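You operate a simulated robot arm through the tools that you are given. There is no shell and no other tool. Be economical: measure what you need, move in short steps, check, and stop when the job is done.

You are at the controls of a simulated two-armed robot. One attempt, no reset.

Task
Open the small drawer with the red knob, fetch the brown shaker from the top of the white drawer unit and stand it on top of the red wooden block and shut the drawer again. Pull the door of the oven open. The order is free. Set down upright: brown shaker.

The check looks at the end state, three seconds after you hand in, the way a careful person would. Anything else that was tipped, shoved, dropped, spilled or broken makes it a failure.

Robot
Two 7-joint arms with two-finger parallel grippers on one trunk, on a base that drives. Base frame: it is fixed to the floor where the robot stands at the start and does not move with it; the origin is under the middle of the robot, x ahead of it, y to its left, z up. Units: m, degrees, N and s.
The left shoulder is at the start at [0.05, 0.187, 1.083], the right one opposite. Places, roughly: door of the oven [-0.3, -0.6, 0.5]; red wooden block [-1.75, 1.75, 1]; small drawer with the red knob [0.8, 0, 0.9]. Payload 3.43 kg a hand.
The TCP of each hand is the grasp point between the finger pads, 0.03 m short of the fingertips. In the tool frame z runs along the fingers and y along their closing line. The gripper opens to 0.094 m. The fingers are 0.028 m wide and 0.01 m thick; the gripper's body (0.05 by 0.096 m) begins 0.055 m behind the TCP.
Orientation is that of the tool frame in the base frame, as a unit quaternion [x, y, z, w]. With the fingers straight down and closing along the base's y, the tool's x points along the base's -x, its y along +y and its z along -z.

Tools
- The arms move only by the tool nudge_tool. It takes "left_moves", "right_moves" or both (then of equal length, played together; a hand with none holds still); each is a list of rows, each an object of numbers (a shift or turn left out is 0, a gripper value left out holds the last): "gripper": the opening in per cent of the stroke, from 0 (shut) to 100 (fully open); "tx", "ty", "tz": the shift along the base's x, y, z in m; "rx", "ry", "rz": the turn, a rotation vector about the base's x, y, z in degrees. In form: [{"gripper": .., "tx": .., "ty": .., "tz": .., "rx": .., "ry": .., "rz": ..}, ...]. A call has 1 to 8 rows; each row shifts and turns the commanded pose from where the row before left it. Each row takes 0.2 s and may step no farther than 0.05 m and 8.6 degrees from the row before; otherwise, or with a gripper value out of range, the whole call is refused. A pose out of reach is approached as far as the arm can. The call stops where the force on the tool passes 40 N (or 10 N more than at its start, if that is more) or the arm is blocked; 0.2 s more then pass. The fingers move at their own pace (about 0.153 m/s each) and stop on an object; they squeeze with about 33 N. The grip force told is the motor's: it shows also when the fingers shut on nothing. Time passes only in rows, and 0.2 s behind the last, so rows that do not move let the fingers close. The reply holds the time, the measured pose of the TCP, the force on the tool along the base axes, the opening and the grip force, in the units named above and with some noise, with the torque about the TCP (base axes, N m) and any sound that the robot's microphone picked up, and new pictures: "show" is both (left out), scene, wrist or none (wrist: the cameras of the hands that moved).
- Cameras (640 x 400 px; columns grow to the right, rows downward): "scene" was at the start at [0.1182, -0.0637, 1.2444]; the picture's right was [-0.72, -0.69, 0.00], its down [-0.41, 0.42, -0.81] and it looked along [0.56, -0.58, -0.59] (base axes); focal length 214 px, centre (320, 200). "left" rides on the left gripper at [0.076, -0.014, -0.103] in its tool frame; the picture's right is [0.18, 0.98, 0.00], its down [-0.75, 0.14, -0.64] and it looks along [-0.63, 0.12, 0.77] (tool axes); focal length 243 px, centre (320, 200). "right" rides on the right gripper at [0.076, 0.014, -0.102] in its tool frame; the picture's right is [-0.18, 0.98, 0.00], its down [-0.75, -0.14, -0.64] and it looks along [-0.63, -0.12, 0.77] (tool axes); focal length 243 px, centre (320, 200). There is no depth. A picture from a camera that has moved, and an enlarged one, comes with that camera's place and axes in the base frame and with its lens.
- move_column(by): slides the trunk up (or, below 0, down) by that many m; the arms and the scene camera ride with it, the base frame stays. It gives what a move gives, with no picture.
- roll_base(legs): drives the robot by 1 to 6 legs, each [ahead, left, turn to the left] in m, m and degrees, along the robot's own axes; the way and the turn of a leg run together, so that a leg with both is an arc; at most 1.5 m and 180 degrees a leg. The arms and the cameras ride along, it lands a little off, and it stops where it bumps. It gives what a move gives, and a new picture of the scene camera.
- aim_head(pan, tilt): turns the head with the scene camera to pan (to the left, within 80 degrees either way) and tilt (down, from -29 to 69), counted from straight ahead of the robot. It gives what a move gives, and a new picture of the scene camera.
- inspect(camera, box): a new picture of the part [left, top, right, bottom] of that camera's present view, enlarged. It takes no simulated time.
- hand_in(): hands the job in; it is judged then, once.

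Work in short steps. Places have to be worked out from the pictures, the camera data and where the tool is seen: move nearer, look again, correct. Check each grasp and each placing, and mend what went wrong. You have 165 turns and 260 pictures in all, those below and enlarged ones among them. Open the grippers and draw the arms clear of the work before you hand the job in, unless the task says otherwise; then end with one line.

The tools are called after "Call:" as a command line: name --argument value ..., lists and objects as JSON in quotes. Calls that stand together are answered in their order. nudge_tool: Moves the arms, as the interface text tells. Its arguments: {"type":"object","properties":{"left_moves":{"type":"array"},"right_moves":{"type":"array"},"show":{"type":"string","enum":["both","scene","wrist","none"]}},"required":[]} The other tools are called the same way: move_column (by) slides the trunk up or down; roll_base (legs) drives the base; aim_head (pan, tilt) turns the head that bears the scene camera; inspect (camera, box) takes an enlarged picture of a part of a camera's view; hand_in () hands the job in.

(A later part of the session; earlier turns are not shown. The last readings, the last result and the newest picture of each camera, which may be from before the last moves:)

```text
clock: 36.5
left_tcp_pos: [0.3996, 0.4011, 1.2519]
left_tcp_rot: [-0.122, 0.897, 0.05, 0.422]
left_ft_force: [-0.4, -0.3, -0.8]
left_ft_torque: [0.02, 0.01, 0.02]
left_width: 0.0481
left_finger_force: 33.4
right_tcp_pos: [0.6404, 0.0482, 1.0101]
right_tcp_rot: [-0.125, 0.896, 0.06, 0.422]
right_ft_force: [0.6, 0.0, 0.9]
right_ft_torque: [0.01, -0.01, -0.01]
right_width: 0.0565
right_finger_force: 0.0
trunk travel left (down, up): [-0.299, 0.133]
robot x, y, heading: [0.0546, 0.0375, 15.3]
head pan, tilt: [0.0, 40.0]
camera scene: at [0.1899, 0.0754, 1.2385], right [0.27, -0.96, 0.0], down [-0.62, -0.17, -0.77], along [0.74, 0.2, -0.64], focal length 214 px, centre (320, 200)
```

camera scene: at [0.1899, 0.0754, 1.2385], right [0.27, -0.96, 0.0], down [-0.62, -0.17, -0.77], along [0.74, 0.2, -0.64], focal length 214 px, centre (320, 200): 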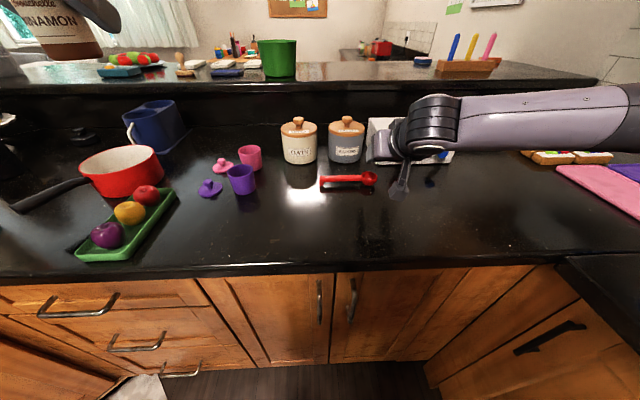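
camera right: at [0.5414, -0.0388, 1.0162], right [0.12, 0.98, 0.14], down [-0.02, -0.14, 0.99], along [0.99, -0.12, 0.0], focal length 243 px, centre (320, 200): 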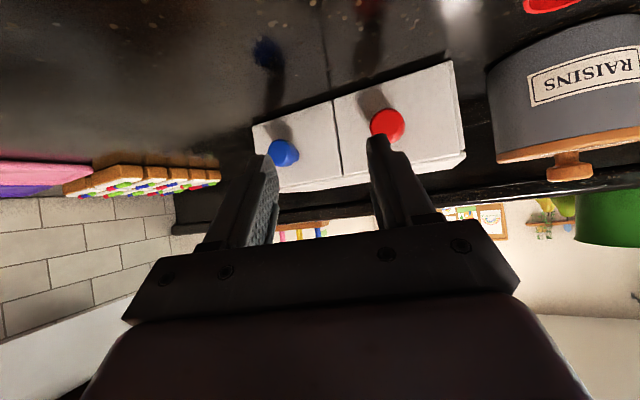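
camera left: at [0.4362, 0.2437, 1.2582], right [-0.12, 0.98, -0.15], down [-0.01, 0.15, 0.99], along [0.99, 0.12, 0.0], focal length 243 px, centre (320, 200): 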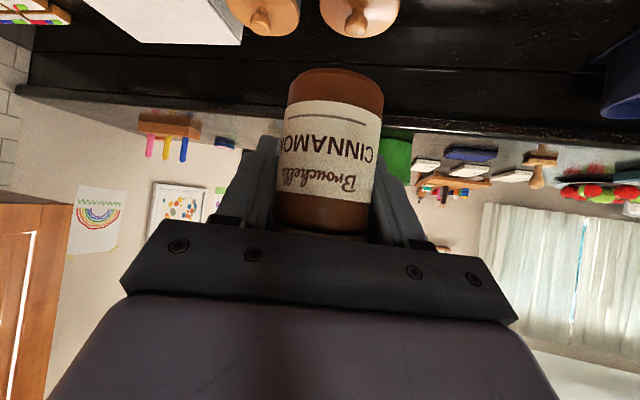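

Squared up with the counter. I move the right hand 8 cm to its right to line up with the knob, then drive ahead.

Call:
nudge_tool --right_moves '[{"tx": 0.01, "ty": -0.038, "tz": 0.01}, {"tx": 0.01, "ty": -0.038, "tz": 0.01}]' --show "none"

Call:
roll_base --legs '[[0.07, 0, 0]]'

Call:
inspect --camera "right" --box '[0, 0, 640, 400]'

```text
clock: 37.0
left_tcp_pos: [0.4002, 0.402, 1.2508]
left_tcp_rot: [-0.122, 0.897, 0.051, 0.422]
left_ft_force: [0.8, 0.2, -0.2]
left_ft_torque: [-0.02, -0.03, 0.02]
left_width: 0.0483
left_finger_force: 32.8
right_tcp_pos: [0.6606, -0.0277, 1.029]
right_tcp_rot: [-0.126, 0.896, 0.06, 0.422]
right_ft_force: [-0.8, -0.2, 0.3]
right_ft_torque: [-0.01, 0.05, 0.01]
right_width: 0.0562
right_finger_force: 0.0
trunk travel left (down, up): [-0.299, 0.133]
robot x, y, heading: [0.0524, 0.0379, 15.3]
head pan, tilt: [0.0, 40.0]
```

```text
clock: 38.2
left_tcp_pos: [0.4639, 0.4198, 1.2498]
left_tcp_rot: [-0.122, 0.897, 0.051, 0.421]
left_ft_force: [0.4, 0.3, -0.8]
left_ft_torque: [0.01, -0.04, -0.02]
left_width: 0.0481
left_finger_force: 32.9
right_tcp_pos: [0.7231, -0.01, 1.0287]
right_tcp_rot: [-0.124, 0.897, 0.058, 0.421]
right_ft_force: [-0.2, 0.1, 0.8]
right_ft_torque: [0.03, 0.0, 0.03]
right_width: 0.0565
right_finger_force: 0.0
trunk travel left (down, up): [-0.299, 0.133]
robot x, y, heading: [0.1122, 0.0555, 15.4]
head pan, tilt: [0.0, 40.0]
stopped in leg 1: the robot was blocked; the commanded pose is now the measured one
camera scene: at [0.2526, 0.0931, 1.2386], right [0.27, -0.96, 0.0], down [-0.62, -0.17, -0.77], along [0.74, 0.2, -0.64], focal length 214 px, centre (320, 200)
```

scene: 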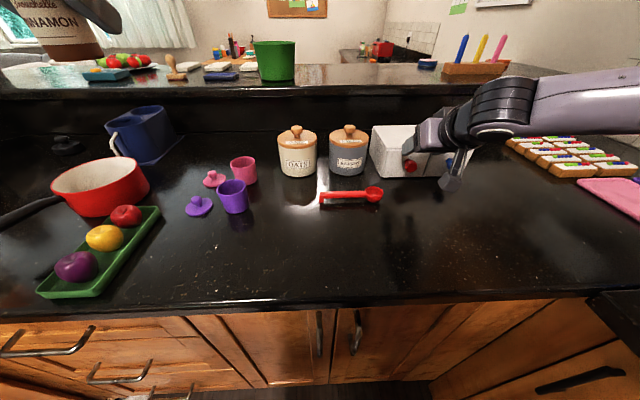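

```text
1.00 times, centred on (320, 200) of right (not enlarged: the box is as wide or as high as the picture)
camera zoom: at [0.5969, -0.0309, 1.0364], right [-0.16, 0.98, 0.14], down [0.02, -0.14, 0.99], along [0.99, 0.16, 0.0], focal length 243 px, centre (320, 200)
```

zoom: 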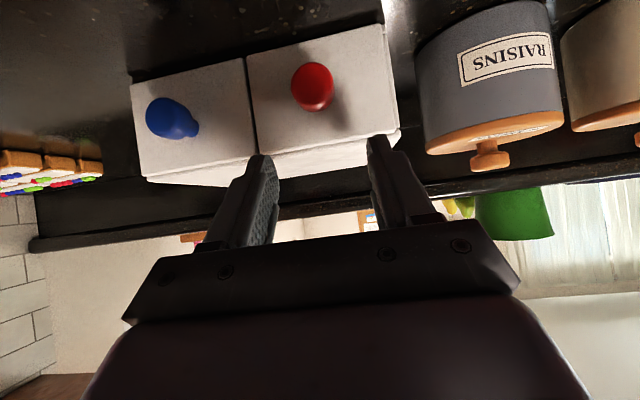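

Knob estimated at (0.772, 0.002, 0.955), reachable now. I lower first and then move in diagonally with the fingers straddling it.

Call:
nudge_tool --right_moves '[{"tz": -0.025}, {"tz": -0.025, "tx": 0.004, "ty": 0.002}, {"tx": 0.015, "ty": 0.004, "tz": -0.01}, {"tx": 0.012, "ty": 0.003, "tz": -0.007}, {}]' --show "wrist"

Call:
inspect --camera "scene" --box '[300, 80, 540, 230]'

```text
clock: 39.2
left_tcp_pos: [0.4602, 0.416, 1.2512]
left_tcp_rot: [-0.12, 0.897, 0.05, 0.422]
left_ft_force: [0.0, -0.5, -1.5]
left_ft_torque: [0.0, -0.01, 0.0]
left_width: 0.048
left_finger_force: 32.8
right_tcp_pos: [0.7442, -0.0011, 0.9668]
right_tcp_rot: [-0.127, 0.896, 0.062, 0.422]
right_ft_force: [-27.6, -13.5, 14.2]
right_ft_torque: [0.37, -0.1, 0.76]
right_width: 0.0536
right_finger_force: 0.1
trunk travel left (down, up): [-0.299, 0.133]
robot x, y, heading: [0.1186, 0.057, 15.3]
head pan, tilt: [0.0, 40.0]
stopped in row 5 (right hand): the force on the tool passed its limit (the readings are from after the stop); the commanded pose is now the measured one
camera right: at [0.6185, -0.0236, 0.9739], right [-0.16, 0.98, 0.14], down [0.03, -0.14, 0.99], along [0.99, 0.17, 0.0], focal length 243 px, centre (320, 200)
```

right: 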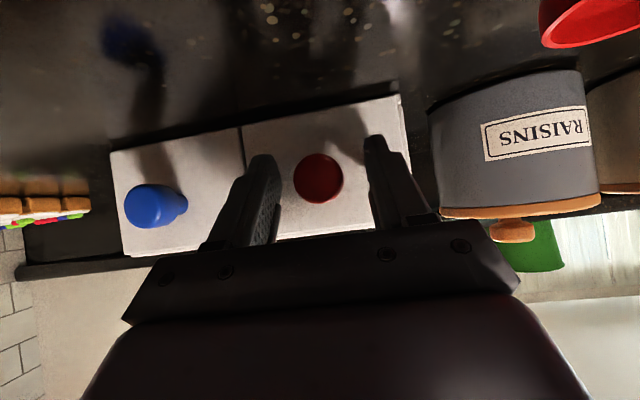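

```text
2.67 times, centred on (420, 155) of scene
camera zoom: at [0.2482, 0.0909, 1.2395], right [0.26, -0.96, 0.0], down [-0.62, -0.17, -0.77], along [0.74, 0.2, -0.64], focal length 572 px, centre (53, 320)
```

zoom: 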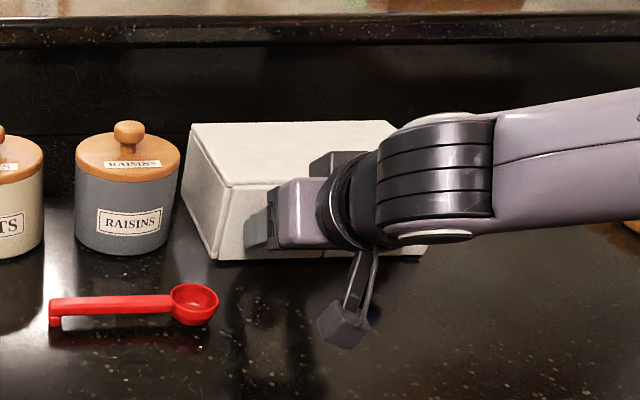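

The fingertips touch the drawer face (about 30 N), with the knob between the tips. I back off 4 mm to relieve the force, lower a touch, and close.

Call:
nudge_tool --right_moves '[{"tx": -0.004, "ty": -0.001, "tz": 0.0}, {"gripper": 0, "tz": -0.004}, {}, {}]' --show "wrist"

```text
clock: 40.2
left_tcp_pos: [0.4617, 0.4171, 1.2512]
left_tcp_rot: [-0.121, 0.897, 0.051, 0.422]
left_ft_force: [-0.5, -0.1, -0.9]
left_ft_torque: [-0.02, 0.03, 0.03]
left_width: 0.0478
left_finger_force: 33.1
right_tcp_pos: [0.7448, -0.0027, 0.9625]
right_tcp_rot: [-0.126, 0.895, 0.059, 0.423]
right_ft_force: [-8.4, -9.5, 20.3]
right_ft_torque: [-0.09, 0.17, 0.36]
right_width: 0.0282
right_finger_force: 44.9
trunk travel left (down, up): [-0.299, 0.133]
robot x, y, heading: [0.1178, 0.055, 15.3]
head pan, tilt: [0.0, 40.0]
camera right: at [0.6187, -0.0239, 0.9691], right [-0.16, 0.98, 0.14], down [0.02, -0.14, 0.99], along [0.99, 0.16, 0.0], focal length 243 px, centre (320, 200)
```

right: 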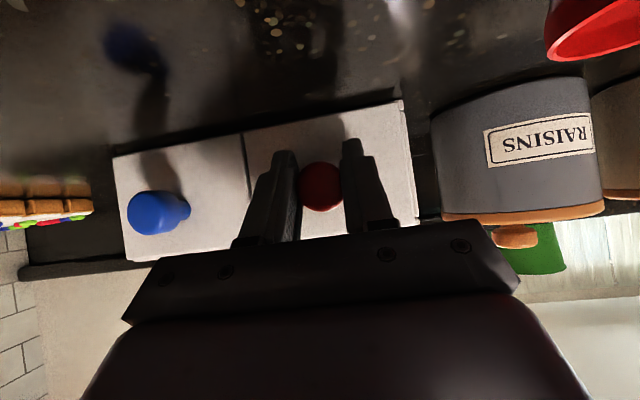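

The knob is gripped (28 mm). I pull gently outward along the drawer axis.

Call:
nudge_tool --right_moves '[{"tx": -0.0116, "ty": -0.0032}, {"tx": -0.0116, "ty": -0.0032}, {"tx": -0.0116, "ty": -0.0032}, {"tx": -0.0116, "ty": -0.0032}]' --show "both"

Call:
inspect --camera "scene" --box '[300, 80, 540, 230]'

```text
clock: 41.2
left_tcp_pos: [0.4632, 0.4162, 1.252]
left_tcp_rot: [-0.12, 0.897, 0.05, 0.422]
left_ft_force: [0.4, 0.7, -1.5]
left_ft_torque: [-0.01, -0.04, 0.01]
left_width: 0.0484
left_finger_force: 33.1
right_tcp_pos: [0.6996, -0.0153, 0.9629]
right_tcp_rot: [-0.125, 0.895, 0.059, 0.425]
right_ft_force: [5.5, -16.6, 29.2]
right_ft_torque: [-0.34, 0.25, 0.86]
right_width: 0.0281
right_finger_force: 44.4
trunk travel left (down, up): [-0.299, 0.133]
robot x, y, heading: [0.1158, 0.0555, 15.4]
head pan, tilt: [0.0, 40.0]
camera scene: at [0.2509, 0.0915, 1.239], right [0.26, -0.96, 0.0], down [-0.62, -0.17, -0.77], along [0.74, 0.2, -0.64], focal length 214 px, centre (320, 200)
camera right: at [0.5742, -0.0378, 0.9687], right [-0.16, 0.98, 0.14], down [0.02, -0.14, 0.99], along [0.99, 0.16, 0.0], focal length 243 px, centre (320, 200)
```

scene: 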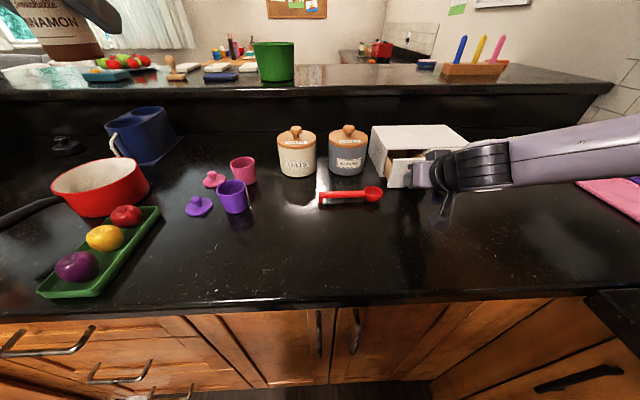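
right: 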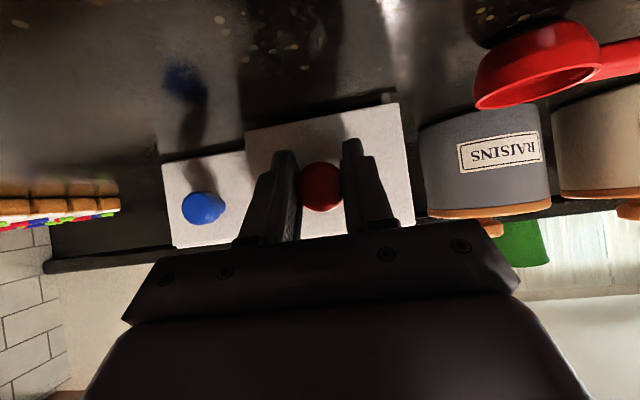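

```text
2.67 times, centred on (420, 155) of scene
camera zoom: at [0.2509, 0.0915, 1.239], right [0.26, -0.96, 0.0], down [-0.62, -0.17, -0.77], along [0.74, 0.2, -0.64], focal length 572 px, centre (53, 320)
```

zoom: 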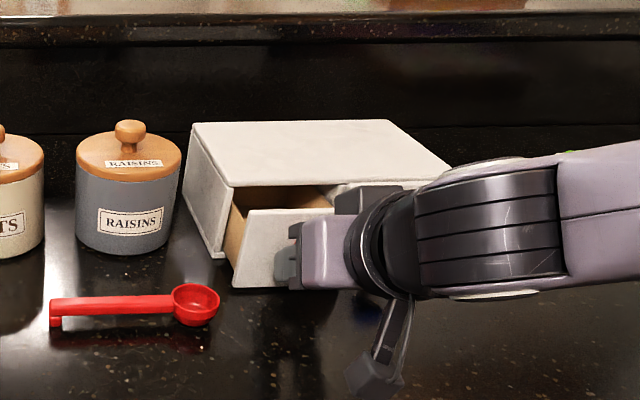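

The drawer has opened about 4.5 cm and the unit stayed put. I ease the vertical load and pull another 2 cm.

Call:
nudge_tool --right_moves '[{"tz": 0.003}, {"tx": -0.0096, "ty": -0.0027, "tz": 0.001}, {"tx": -0.0096, "ty": -0.0027}, {}]' --show "scene"

```text
clock: 42.2
left_tcp_pos: [0.4638, 0.4172, 1.2516]
left_tcp_rot: [-0.122, 0.898, 0.052, 0.421]
left_ft_force: [0.5, 0.6, -0.2]
left_ft_torque: [0.0, -0.01, 0.03]
left_width: 0.048
left_finger_force: 33.3
right_tcp_pos: [0.6811, -0.023, 0.9628]
right_tcp_rot: [-0.126, 0.897, 0.059, 0.421]
right_ft_force: [7.1, -22.1, 12.6]
right_ft_torque: [-0.09, -0.19, 0.65]
right_width: 0.0277
right_finger_force: 45.7
trunk travel left (down, up): [-0.299, 0.133]
robot x, y, heading: [0.1135, 0.0529, 15.1]
head pan, tilt: [0.0, 40.0]
camera scene: at [0.2525, 0.0907, 1.2387], right [0.26, -0.96, 0.0], down [-0.62, -0.17, -0.77], along [0.74, 0.2, -0.64], focal length 214 px, centre (320, 200)
```

scene: 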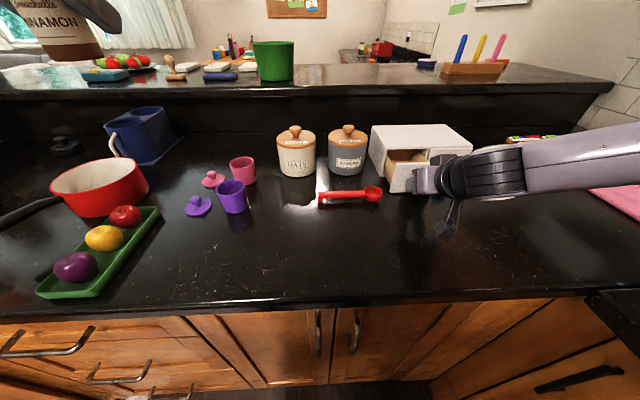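

Drawer clearly open (6.5 cm). Now I push it shut along the same line, back to the closed position.

Call:
nudge_tool --right_moves '[{"tx": 0.0128, "ty": 0.0035}, {"tx": 0.0128, "ty": 0.0038}, {"tx": 0.0128, "ty": 0.004}, {"tx": 0.0128, "ty": 0.004}, {"tx": 0.012, "ty": 0.004}, {"tx": 0.003, "ty": 0.001}, {}]' --show "both"

Call:
inspect --camera "scene" --box '[300, 80, 540, 230]'

```text
clock: 43.8
left_tcp_pos: [0.4638, 0.417, 1.2522]
left_tcp_rot: [-0.121, 0.897, 0.051, 0.422]
left_ft_force: [0.7, 0.0, -0.8]
left_ft_torque: [-0.04, 0.02, 0.0]
left_width: 0.0478
left_finger_force: 33.2
right_tcp_pos: [0.7455, -0.0019, 0.9638]
right_tcp_rot: [-0.126, 0.897, 0.059, 0.421]
right_ft_force: [-8.2, -24.6, 9.0]
right_ft_torque: [0.0, -0.29, 0.29]
right_width: 0.0279
right_finger_force: 44.8
trunk travel left (down, up): [-0.299, 0.133]
robot x, y, heading: [0.1152, 0.0545, 14.9]
head pan, tilt: [0.0, 40.0]
camera scene: at [0.251, 0.0904, 1.2389], right [0.26, -0.96, 0.0], down [-0.62, -0.17, -0.77], along [0.74, 0.2, -0.64], focal length 214 px, centre (320, 200)
camera right: at [0.6187, -0.0237, 0.9701], right [-0.16, 0.98, 0.14], down [0.03, -0.14, 0.99], along [0.99, 0.16, -0.01], focal length 243 px, centre (320, 200)
```

scene: 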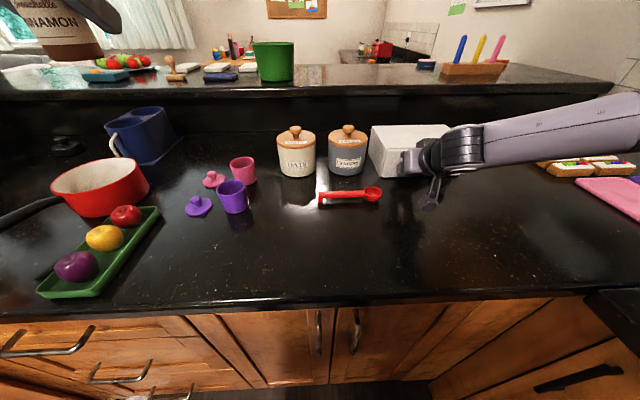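
right: 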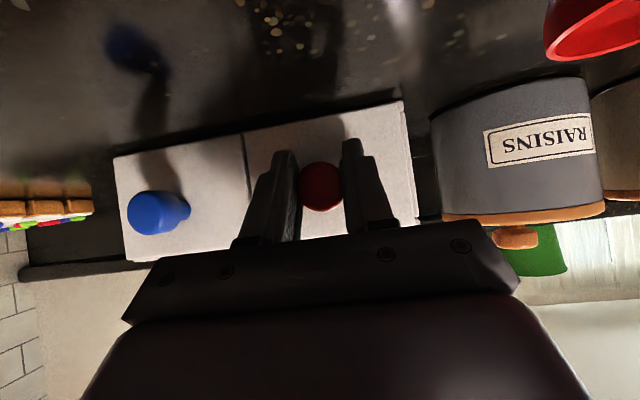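

```text
2.67 times, centred on (420, 155) of scene
camera zoom: at [0.251, 0.0904, 1.2389], right [0.26, -0.96, 0.0], down [-0.62, -0.17, -0.77], along [0.74, 0.2, -0.64], focal length 572 px, centre (53, 320)
```

zoom: 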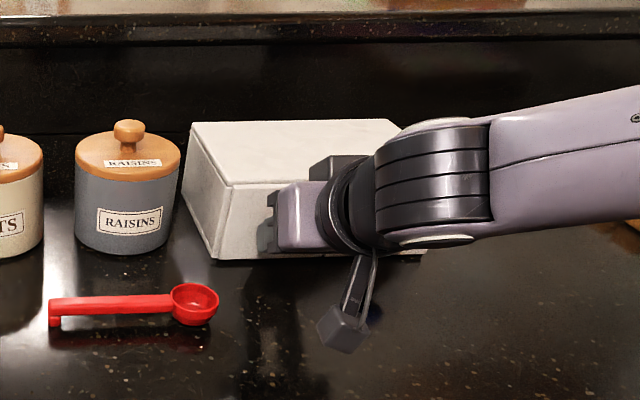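

Shut flush, and the unit has not moved. I open the gripper and back straight out.

Call:
nudge_tool --right_moves '[{"ty": -0.001, "gripper": 60}, {}, {"tx": -0.02, "ty": -0.006, "tz": 0.012}, {"tx": -0.02, "ty": -0.006, "tz": 0.016}, {"tx": -0.03, "ty": -0.009, "tz": 0.03}, {"tz": 0.04}, {"tz": 0.04}, {"tz": 0.04}]' --show "both"

Call:
inspect --camera "scene" --box '[300, 80, 540, 230]'

```text
clock: 45.6
left_tcp_pos: [0.4637, 0.4182, 1.2499]
left_tcp_rot: [-0.122, 0.898, 0.051, 0.42]
left_ft_force: [-0.5, -0.6, -0.8]
left_ft_torque: [0.0, -0.02, -0.04]
left_width: 0.0481
left_finger_force: 32.9
right_tcp_pos: [0.6759, -0.0212, 1.1428]
right_tcp_rot: [-0.129, 0.896, 0.06, 0.42]
right_ft_force: [-0.8, -0.6, -0.3]
right_ft_torque: [-0.02, -0.01, -0.03]
right_width: 0.0564
right_finger_force: 0.1
trunk travel left (down, up): [-0.299, 0.133]
robot x, y, heading: [0.1148, 0.0538, 15.4]
head pan, tilt: [0.0, 40.0]
camera scene: at [0.2526, 0.093, 1.2385], right [0.26, -0.96, 0.0], down [-0.62, -0.17, -0.77], along [0.74, 0.2, -0.64], focal length 214 px, centre (320, 200)
camera right: at [0.5495, -0.0426, 1.1502], right [-0.16, 0.98, 0.14], down [0.03, -0.14, 0.99], along [0.99, 0.16, -0.01], focal length 243 px, centre (320, 200)
```

scene: 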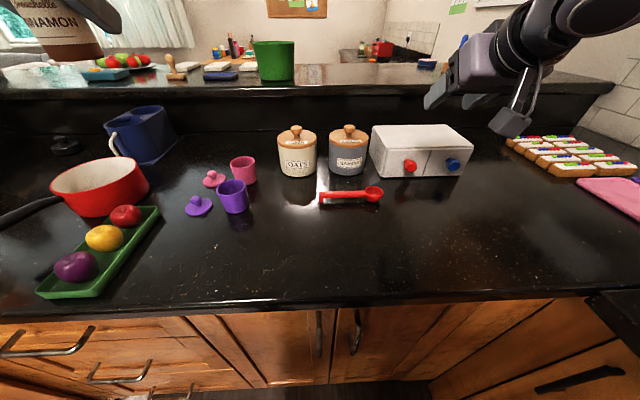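
right: 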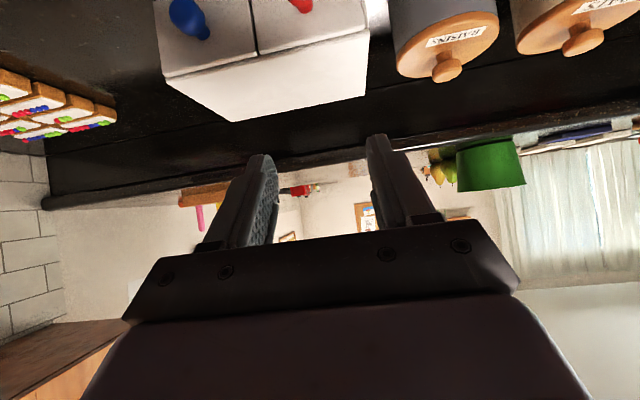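

```text
2.67 times, centred on (420, 155) of scene
camera zoom: at [0.2526, 0.093, 1.2385], right [0.26, -0.96, 0.0], down [-0.62, -0.17, -0.77], along [0.74, 0.2, -0.64], focal length 572 px, centre (53, 320)
```

zoom: 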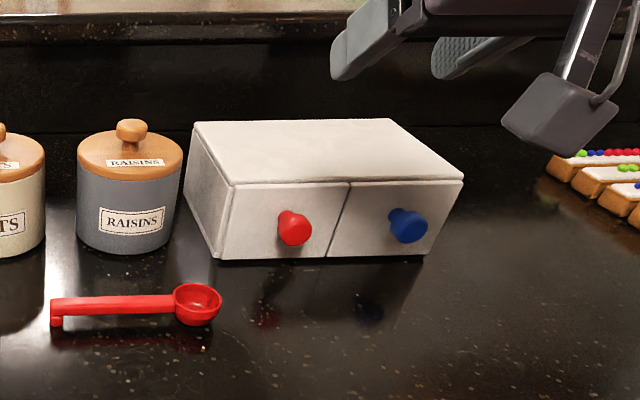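

Drawer is shut, the unit undisturbed. I draw the right hand in close and high, then back the robot away from the counter.

Call:
nudge_tool --right_moves '[{"tx": -0.04, "ty": -0.02, "tz": 0.03}, {"tx": -0.04, "ty": -0.02, "tz": 0.03}, {"tx": -0.04, "ty": -0.02, "tz": 0.03}, {"tx": -0.04, "ty": -0.02}, {"tx": -0.04, "ty": -0.02}]' --show "none"

Call:
roll_base --legs '[[-0.3, 0, 0], [0, 0, 55]]'

```text
refused: row 1 steps farther than a row can; nothing moved
```

```text
clock: 50.1
left_tcp_pos: [-0.2747, 0.4698, 1.2507]
left_tcp_rot: [-0.526, 0.737, 0.241, 0.349]
left_ft_force: [0.1, 0.1, 0.1]
left_ft_torque: [0.02, 0.0, 0.01]
left_width: 0.048
left_finger_force: 32.8
right_tcp_pos: [0.208, 0.3941, 1.1424]
right_tcp_rot: [-0.53, 0.734, 0.249, 0.343]
right_ft_force: [0.2, -0.4, -0.6]
right_ft_torque: [-0.04, -0.03, 0.03]
right_width: 0.0563
right_finger_force: 0.2
trunk travel left (down, up): [-0.299, 0.133]
robot x, y, heading: [-0.173, -0.0241, 70.5]
head pan, tilt: [0.0, 40.0]
camera scene: at [-0.1273, 0.111, 1.2385], right [0.94, -0.33, 0.0], down [-0.21, -0.61, -0.77], along [0.25, 0.72, -0.64], focal length 214 px, centre (320, 200)
```

scene: 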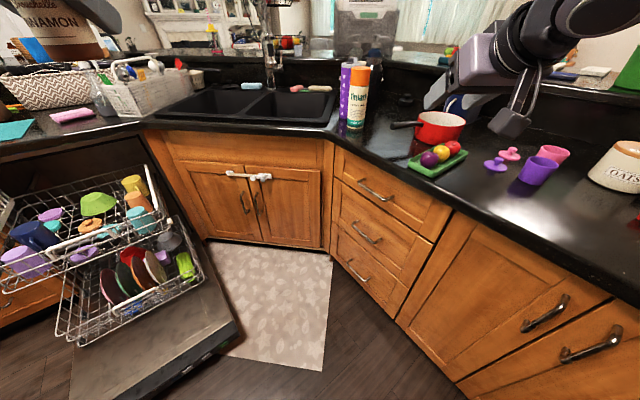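

A dishwasher stands open to the left, which I must keep clear of. I retract the right hand toward the body and look further left.

Call:
nudge_tool --right_moves '[{"tx": -0.01, "ty": -0.035, "tz": 0.025}, {"tx": -0.01, "ty": -0.035, "tz": 0.025}, {"tx": -0.01, "ty": -0.035, "tz": 0.025}, {"tx": -0.01, "ty": -0.035}, {"tx": -0.01, "ty": -0.035}]' --show "none"

Call:
aim_head --pan 55 --tilt 25

```text
clock: 51.3
left_tcp_pos: [-0.2755, 0.4689, 1.2502]
left_tcp_rot: [-0.525, 0.738, 0.241, 0.35]
left_ft_force: [-0.6, 0.0, -0.5]
left_ft_torque: [0.02, 0.0, 0.02]
left_width: 0.0481
left_finger_force: 33.2
right_tcp_pos: [0.1584, 0.2177, 1.2177]
right_tcp_rot: [-0.53, 0.735, 0.248, 0.343]
right_ft_force: [-0.4, 0.4, -0.4]
right_ft_torque: [-0.02, -0.01, -0.01]
right_width: 0.0563
right_finger_force: 0.2
trunk travel left (down, up): [-0.299, 0.133]
robot x, y, heading: [-0.1735, -0.022, 70.9]
head pan, tilt: [0.0, 40.0]
```

```text
clock: 52.6
left_tcp_pos: [-0.274, 0.4691, 1.2506]
left_tcp_rot: [-0.526, 0.738, 0.24, 0.348]
left_ft_force: [0.4, -0.1, -0.9]
left_ft_torque: [0.02, 0.01, 0.0]
left_width: 0.0477
left_finger_force: 33.8
right_tcp_pos: [0.1579, 0.2192, 1.2162]
right_tcp_rot: [-0.53, 0.734, 0.249, 0.344]
right_ft_force: [-0.6, -0.6, 0.2]
right_ft_torque: [0.01, 0.03, -0.03]
right_width: 0.0562
right_finger_force: 0.1
trunk travel left (down, up): [-0.299, 0.133]
robot x, y, heading: [-0.1749, -0.022, 70.9]
head pan, tilt: [55.0, 25.0]
camera scene: at [-0.209, 0.1054, 1.2618], right [0.81, 0.58, 0.0], down [0.25, -0.34, -0.91], along [-0.53, 0.74, -0.42], focal length 214 px, centre (320, 200)
```

scene: 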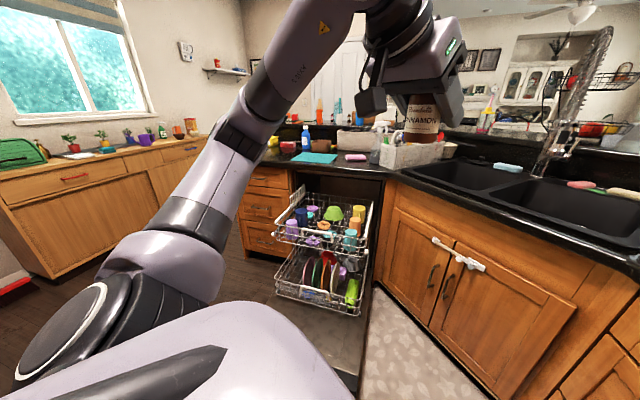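

The block's rough place projects near pixel (291,129). I zoom there.

Call:
inspect --camera "scene" --box '[230, 80, 470, 230]'

```text
2.67 times, centred on (350, 155) of scene
camera zoom: at [-0.209, 0.1054, 1.2618], right [0.81, 0.58, 0.0], down [0.25, -0.34, -0.91], along [-0.53, 0.74, -0.42], focal length 572 px, centre (240, 320)
```

zoom: 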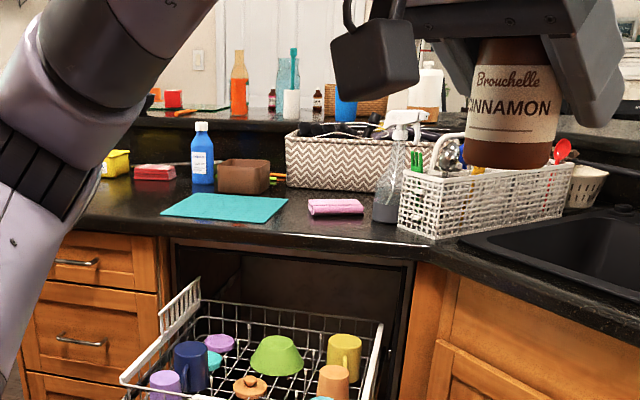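

Two red things show: a flat one on the counter and a cube on the bar behind. I need a nearer view, so I turn to face that counter and slide left past the dishwasher door's reach, staying on the near side of the aisle.

Call:
roll_base --legs '[[0, 0, 34.5], [0, 0.6, 0]]'

Call:
aim_head --pan 10 --tilt 25

```text
clock: 57.6
left_tcp_pos: [-1.1175, 0.1666, 1.2509]
left_tcp_rot: [0.721, -0.548, -0.334, -0.261]
left_ft_force: [0.0, 0.5, -1.6]
left_ft_torque: [-0.01, 0.0, -0.03]
left_width: 0.048
left_finger_force: 32.8
right_tcp_pos: [-0.6207, 0.2061, 1.2171]
right_tcp_rot: [0.724, -0.544, -0.34, -0.254]
right_ft_force: [0.8, 0.5, 0.5]
right_ft_torque: [-0.01, -0.01, 0.0]
right_width: 0.0562
right_finger_force: 0.0
trunk travel left (down, up): [-0.299, 0.133]
robot x, y, heading: [-0.7557, -0.1807, 105.8]
head pan, tilt: [55.0, 25.0]
camera scene: at [-0.8579, -0.0952, 1.2618], right [0.34, 0.94, 0.0], down [0.4, -0.14, -0.91], along [-0.85, 0.3, -0.42], focal length 214 px, centre (320, 200)
```

scene: 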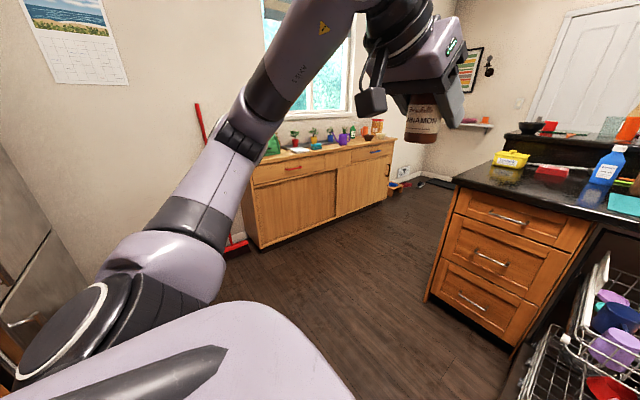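

```text
clock: 58.7
left_tcp_pos: [-1.1176, 0.1667, 1.2507]
left_tcp_rot: [0.721, -0.549, -0.333, -0.261]
left_ft_force: [-0.1, 0.4, -0.8]
left_ft_torque: [0.01, 0.0, 0.0]
left_width: 0.0479
left_finger_force: 33.0
right_tcp_pos: [-0.6199, 0.207, 1.2171]
right_tcp_rot: [0.725, -0.542, -0.34, -0.253]
right_ft_force: [0.1, 0.5, 0.0]
right_ft_torque: [0.04, 0.0, 0.01]
right_width: 0.0565
right_finger_force: 0.0
trunk travel left (down, up): [-0.299, 0.133]
robot x, y, heading: [-0.754, -0.1835, 105.4]
head pan, tilt: [10.0, 25.0]
camera scene: at [-0.8104, -0.0428, 1.2618], right [0.9, 0.43, 0.0], down [0.18, -0.38, -0.91], along [-0.39, 0.82, -0.42], focal length 214 px, centre (320, 200)
```

scene: 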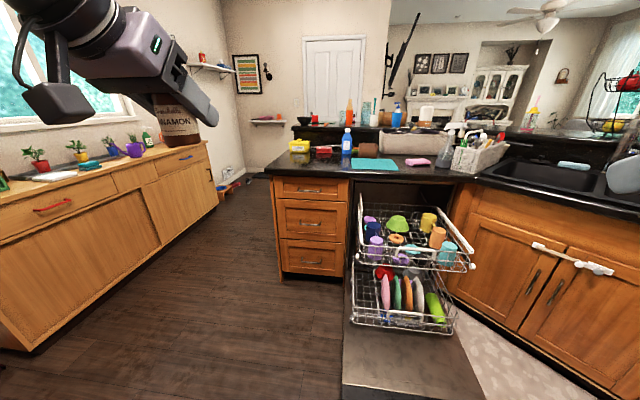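

The counter is a peninsula with a free left end, so it can be approached from there. I zoom in on its end.

Call:
inspect --camera "scene" --box '[250, 90, 450, 215]'

```text
3.20 times, centred on (350, 152) of scene
camera zoom: at [-0.8104, -0.0428, 1.2618], right [0.9, 0.43, 0.0], down [0.18, -0.38, -0.91], along [-0.39, 0.82, -0.42], focal length 686 px, centre (224, 352)
```

zoom: 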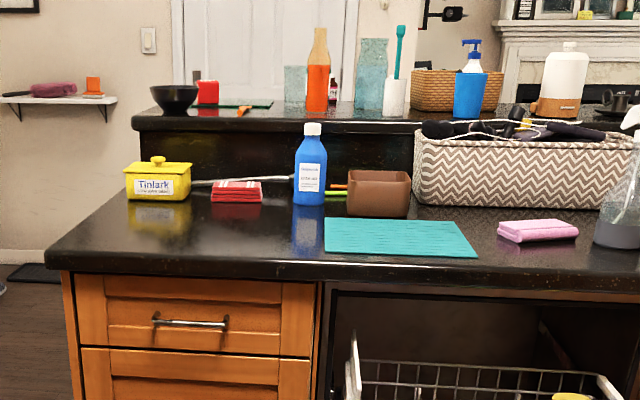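

The cube on the raised bar is the red block, at about (-1.735, 1.80), z ≈ 1.09–1.15; the lower item is a folded cloth. I'll go round to the bar's free left end: slide left first, then look down the passage.

Call:
roll_base --legs '[[0, 0.5, 0], [0, 0.5, 0]]'

Call:
aim_head --pan -15 --tilt 28

```text
clock: 64.2
left_tcp_pos: [-2.0808, -0.1028, 1.249]
left_tcp_rot: [0.722, -0.547, -0.334, -0.261]
left_ft_force: [0.0, -0.7, -1.1]
left_ft_torque: [0.0, 0.0, -0.01]
left_width: 0.0474
left_finger_force: 32.8
right_tcp_pos: [-1.585, -0.06, 1.2175]
right_tcp_rot: [0.726, -0.542, -0.34, -0.253]
right_ft_force: [-0.1, 0.2, 0.1]
right_ft_torque: [-0.01, 0.02, 0.01]
right_width: 0.0561
right_finger_force: 0.1
trunk travel left (down, up): [-0.299, 0.133]
robot x, y, heading: [-1.7184, -0.449, 105.5]
head pan, tilt: [10.0, 25.0]
camera scene: at [-1.7743, -0.3106, 1.2618], right [0.9, 0.43, 0.0], down [0.18, -0.38, -0.91], along [-0.39, 0.82, -0.42], focal length 214 px, centre (320, 200)
```

scene: 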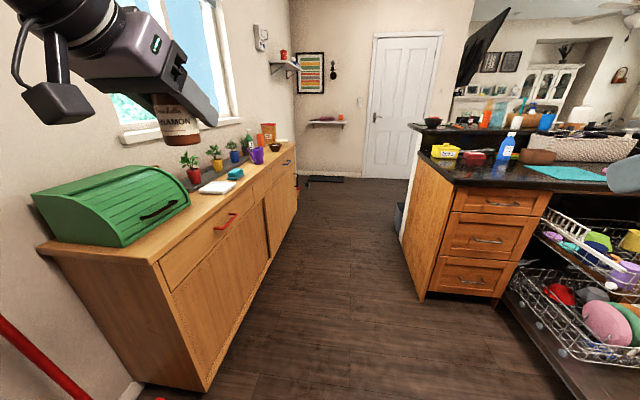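

```text
clock: 65.1
left_tcp_pos: [-2.0807, -0.1021, 1.2513]
left_tcp_rot: [0.722, -0.547, -0.334, -0.26]
left_ft_force: [0.7, 0.4, -0.6]
left_ft_torque: [0.04, -0.01, -0.01]
left_width: 0.0477
left_finger_force: 33.0
right_tcp_pos: [-1.5846, -0.0604, 1.2174]
right_tcp_rot: [0.725, -0.543, -0.34, -0.254]
right_ft_force: [0.3, 0.3, -0.3]
right_ft_torque: [-0.01, 0.03, 0.0]
right_width: 0.0566
right_finger_force: 0.1
trunk travel left (down, up): [-0.299, 0.133]
robot x, y, heading: [-1.7207, -0.4527, 105.5]
head pan, tilt: [-15.0, 28.0]
camera scene: at [-1.7352, -0.3024, 1.2571], right [1.0, 0.01, 0.0], down [0.01, -0.47, -0.88], along [-0.01, 0.88, -0.47], focal length 214 px, centre (320, 200)
```

scene: 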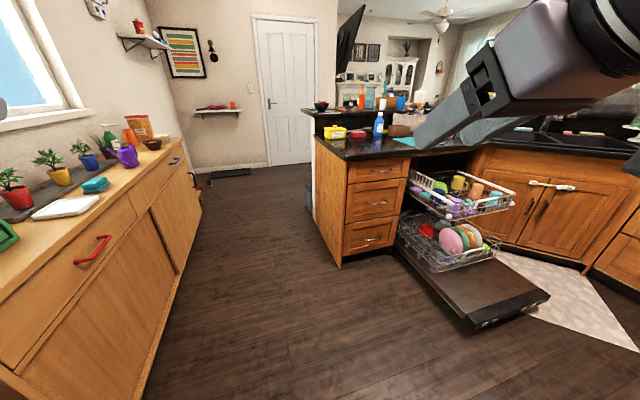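

Passage looks open; I zoom at the object near the peninsula end before driving up.

Call:
inspect --camera "scene" --box '[180, 80, 440, 240]'

```text
2.46 times, centred on (310, 160) of scene
camera zoom: at [-1.7352, -0.3024, 1.2571], right [1.0, 0.01, 0.0], down [0.01, -0.47, -0.88], along [-0.01, 0.88, -0.47], focal length 528 px, centre (345, 298)
```

zoom: 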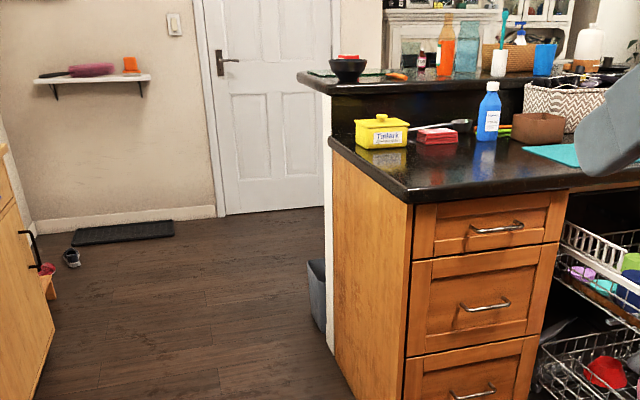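

A grey bin stands at the bar's end, so I keep the axis around 0.5 m off it. I drive up the passage in two legs.

Call:
roll_base --legs '[[1.1, 0, 0]]'

Call:
roll_base --legs '[[0.95, 0, 0]]'

Call:
aim_head --pan -75 --tilt 25

```text
clock: 70.8
left_tcp_pos: [-2.3727, 0.9644, 1.2501]
left_tcp_rot: [0.72, -0.549, -0.333, -0.261]
left_ft_force: [-0.2, -0.1, -1.2]
left_ft_torque: [0.02, -0.03, 0.0]
left_width: 0.048
left_finger_force: 33.1
right_tcp_pos: [-1.8752, 1.0028, 1.2172]
right_tcp_rot: [0.724, -0.545, -0.339, -0.254]
right_ft_force: [0.2, -0.1, -0.5]
right_ft_torque: [0.0, -0.02, -0.01]
right_width: 0.0566
right_finger_force: 0.0
trunk travel left (down, up): [-0.299, 0.133]
robot x, y, heading: [-2.0127, 0.6153, 105.3]
head pan, tilt: [-15.0, 28.0]
camera scene: at [-2.0284, 0.7622, 1.257], right [1.0, 0.0, 0.0], down [0.0, -0.47, -0.88], along [0.0, 0.88, -0.47], focal length 214 px, centre (320, 200)
```

scene: 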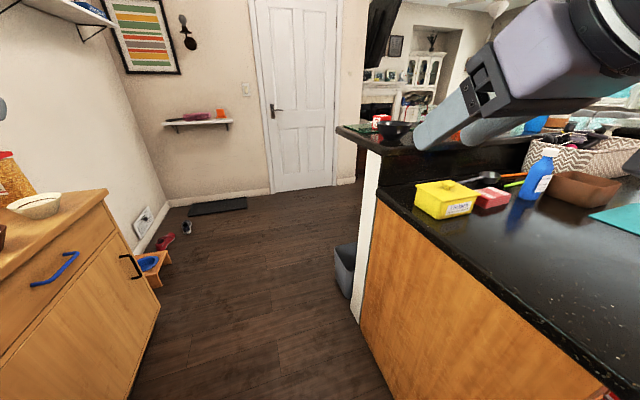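

```text
clock: 75.7
left_tcp_pos: [-2.6164, 1.8842, 1.2483]
left_tcp_rot: [0.718, -0.553, -0.332, -0.263]
left_ft_force: [0.2, -0.1, -0.2]
left_ft_torque: [0.04, -0.02, -0.03]
left_width: 0.0475
left_finger_force: 32.9
right_tcp_pos: [-2.12, 1.9192, 1.2178]
right_tcp_rot: [0.722, -0.547, -0.338, -0.256]
right_ft_force: [-0.2, 0.1, 0.7]
right_ft_torque: [0.02, 0.01, 0.01]
right_width: 0.0566
right_finger_force: 0.0
trunk travel left (down, up): [-0.299, 0.133]
robot x, y, heading: [-2.2631, 1.5287, 104.6]
head pan, tilt: [-15.0, 28.0]
camera scene: at [-2.2737, 1.6795, 1.257], right [1.0, 0.0, 0.0], down [0.0, -0.47, -0.88], along [0.0, 0.88, -0.47], focal length 214 px, centre (320, 200)
```

scene: 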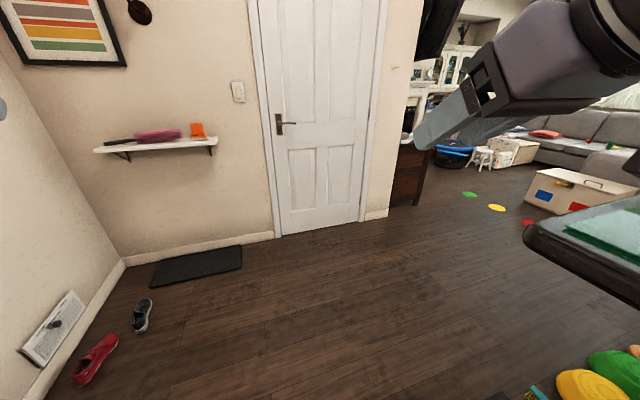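

```text
clock: 77.0
left_tcp_pos: [-2.6175, 1.8845, 1.2509]
left_tcp_rot: [0.718, -0.553, -0.332, -0.263]
left_ft_force: [-0.8, 0.2, -0.7]
left_ft_torque: [-0.04, -0.03, 0.03]
left_width: 0.0479
left_finger_force: 32.9
right_tcp_pos: [-2.1195, 1.9186, 1.2173]
right_tcp_rot: [0.722, -0.547, -0.338, -0.256]
right_ft_force: [0.7, -0.2, -0.4]
right_ft_torque: [-0.03, -0.03, -0.01]
right_width: 0.0564
right_finger_force: 0.1
trunk travel left (down, up): [-0.299, 0.133]
robot x, y, heading: [-2.257, 1.531, 104.8]
head pan, tilt: [-75.0, 25.0]
camera scene: at [-2.194, 1.634, 1.2618], right [0.5, -0.87, 0.0], down [-0.37, -0.21, -0.91], along [0.79, 0.45, -0.42], focal length 214 px, centre (320, 200)
```

scene: 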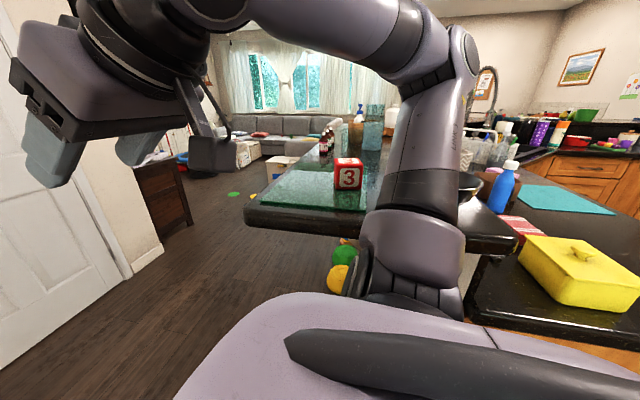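

The red block ("3" cube) stands on the bar at about (-1.765, 1.806), top near 1.15, well placed. I turn the robot right to face it.

Call:
roll_base --legs '[[0, 0, -45], [0, 0, -44.5]]'

Call:
aim_head --pan 0 --tilt 35

```text
clock: 81.5
left_tcp_pos: [-1.9143, 1.8998, 1.25]
left_tcp_rot: [-0.127, 0.897, 0.053, 0.42]
left_ft_force: [-0.5, 0.3, -1.0]
left_ft_torque: [-0.01, 0.01, -0.03]
left_width: 0.0478
left_finger_force: 33.7
right_tcp_pos: [-1.8695, 1.4015, 1.2181]
right_tcp_rot: [-0.133, 0.896, 0.063, 0.419]
right_ft_force: [0.0, 0.0, 1.4]
right_ft_torque: [-0.01, 0.04, -0.03]
right_width: 0.0563
right_finger_force: 0.1
trunk travel left (down, up): [-0.299, 0.133]
robot x, y, heading: [-2.2562, 1.5352, 15.8]
head pan, tilt: [-75.0, 25.0]
camera scene: at [-2.1552, 1.4687, 1.2618], right [-0.86, -0.52, 0.0], down [-0.22, 0.36, -0.91], along [0.47, -0.78, -0.42], focal length 214 px, centre (320, 200)
```

scene: 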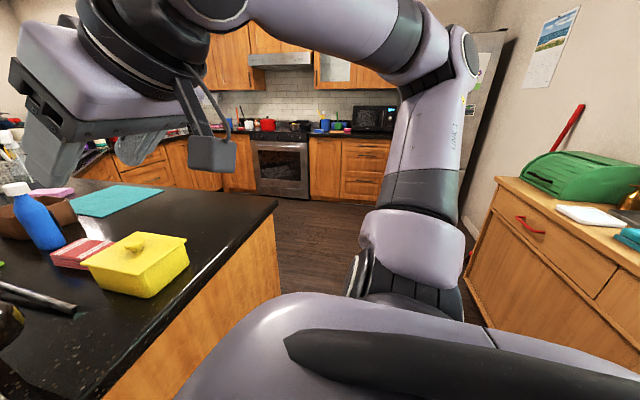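

```text
clock: 83.0
left_tcp_pos: [-1.914, 1.8991, 1.2489]
left_tcp_rot: [-0.126, 0.897, 0.053, 0.42]
left_ft_force: [0.1, 0.1, -1.8]
left_ft_torque: [0.0, 0.0, -0.01]
left_width: 0.048
left_finger_force: 32.6
right_tcp_pos: [-1.8682, 1.4027, 1.2182]
right_tcp_rot: [-0.133, 0.896, 0.062, 0.419]
right_ft_force: [0.7, 0.1, 0.8]
right_ft_torque: [-0.03, -0.03, -0.04]
right_width: 0.0562
right_finger_force: 0.1
trunk travel left (down, up): [-0.299, 0.133]
robot x, y, heading: [-2.2544, 1.53, 16.0]
head pan, tilt: [0.0, 35.0]
camera scene: at [-2.1181, 1.572, 1.2461], right [0.28, -0.96, 0.0], down [-0.55, -0.16, -0.82], along [0.79, 0.23, -0.57], focal length 214 px, centre (320, 200)
```

scene: 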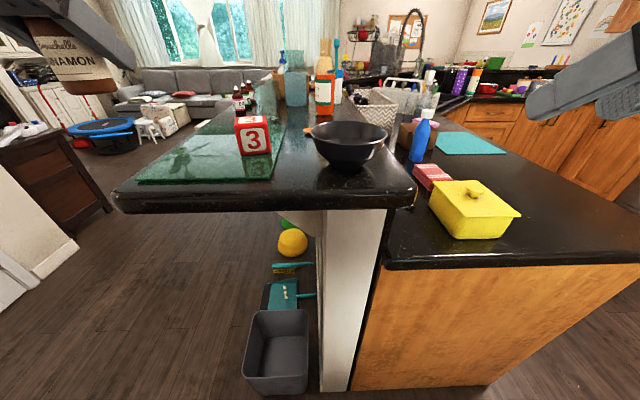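

Very clear view. I zoom on the block to measure it.

Call:
inspect --camera "scene" --box '[180, 80, 340, 180]'

Call:
inspect --camera "left" --box '[0, 0, 640, 400]'

```text
4.00 times, centred on (260, 130) of scene
camera zoom: at [-2.1181, 1.572, 1.2461], right [0.28, -0.96, 0.0], down [-0.55, -0.16, -0.82], along [0.79, 0.23, -0.57], focal length 858 px, centre (560, 480)
```

zoom: 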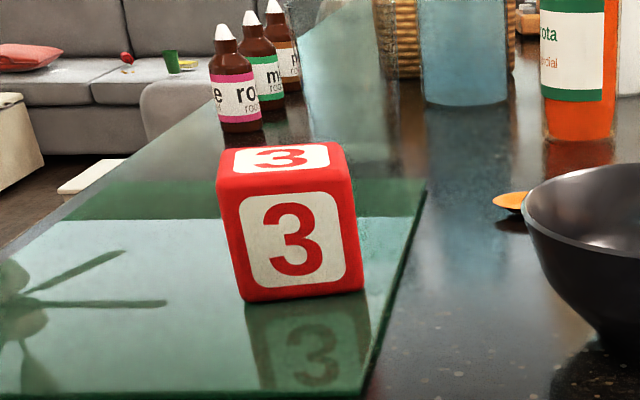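

```text
1.00 times, centred on (320, 200) of left (not enlarged: the box is as wide or as high as the picture)
camera zoom: at [-2.0334, 1.8504, 1.2575], right [-0.38, 0.91, -0.15], down [-0.05, 0.14, 0.99], along [0.92, 0.38, -0.01], focal length 243 px, centre (320, 200)
```

zoom: 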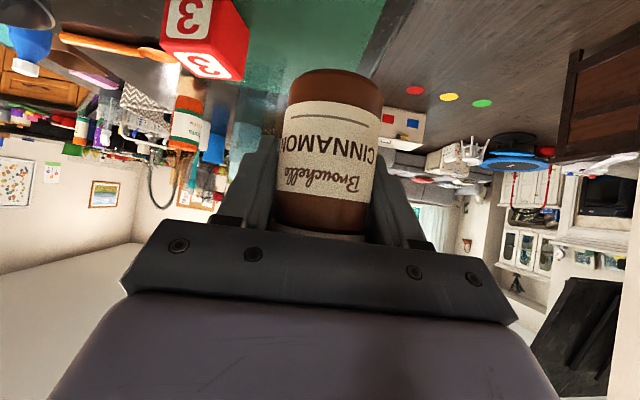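

Call:
inspect --camera "left" --box '[130, 0, 290, 100]'

```text
4.00 times, centred on (210, 50) of left
camera zoom: at [-2.0334, 1.8504, 1.2575], right [-0.38, 0.91, -0.15], down [-0.05, 0.14, 0.99], along [0.92, 0.38, -0.01], focal length 970 px, centre (760, 800)
```

zoom: 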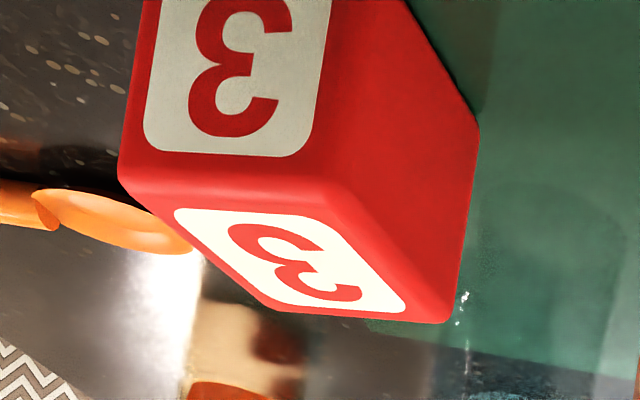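

Two views agree: block top centre at (-1.746, 1.816, 1.134). The shaker's bottom is about 0.052 below the TCP, so I move over the block at the present height, and then look.

Call:
nudge_tool --left_moves '[{"tx": 0.033, "ty": -0.017}, {"tx": 0.033, "ty": -0.017}, {"tx": 0.033, "ty": -0.017}, {"tx": 0.033, "ty": -0.017}, {"tx": 0.031, "ty": -0.016}, {"tz": -0.025}, {}]'

Call:
inspect --camera "scene" --box '[180, 60, 340, 160]'

```text
clock: 84.6
left_tcp_pos: [-1.75, 1.8163, 1.2249]
left_tcp_rot: [-0.126, 0.896, 0.053, 0.421]
left_ft_force: [-0.9, 0.8, -1.1]
left_ft_torque: [-0.02, 0.01, -0.03]
left_width: 0.0479
left_finger_force: 33.5
right_tcp_pos: [-1.8678, 1.4016, 1.217]
right_tcp_rot: [-0.132, 0.896, 0.063, 0.419]
right_ft_force: [-0.5, 0.2, 0.4]
right_ft_torque: [-0.03, 0.03, 0.01]
right_width: 0.0564
right_finger_force: 0.0
trunk travel left (down, up): [-0.299, 0.133]
robot x, y, heading: [-2.2603, 1.5315, 15.7]
head pan, tilt: [0.0, 35.0]
camera scene: at [-2.1181, 1.5719, 1.2461], right [0.28, -0.96, 0.0], down [-0.55, -0.16, -0.82], along [0.79, 0.23, -0.57], focal length 214 px, centre (320, 200)
camera left: at [-1.8703, 1.7665, 1.2321], right [-0.38, 0.91, -0.15], down [-0.05, 0.14, 0.99], along [0.92, 0.38, -0.01], focal length 243 px, centre (320, 200)
```

scene: 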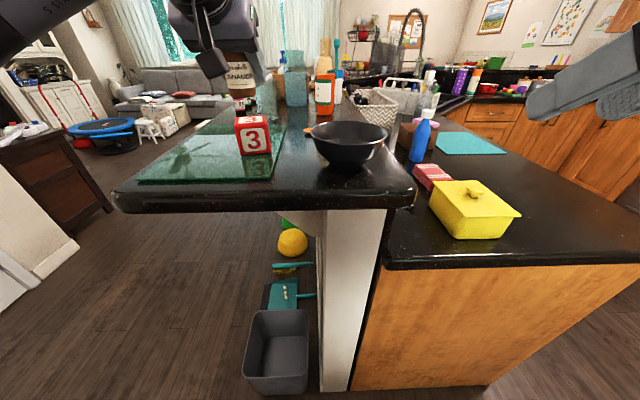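
left: 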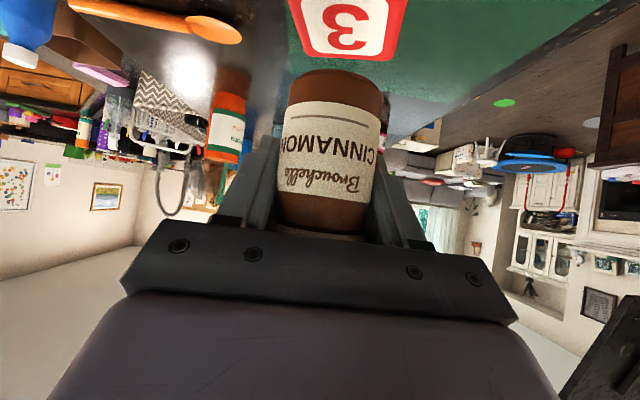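

```text
4.00 times, centred on (260, 110) of scene
camera zoom: at [-2.1181, 1.5719, 1.2461], right [0.28, -0.96, 0.0], down [-0.55, -0.16, -0.82], along [0.79, 0.23, -0.57], focal length 858 px, centre (560, 560)
```

zoom: 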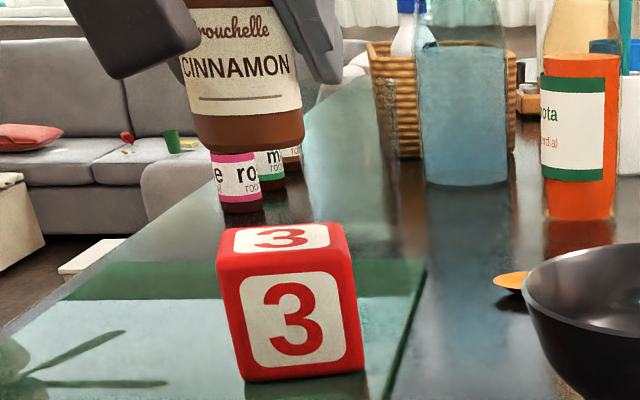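

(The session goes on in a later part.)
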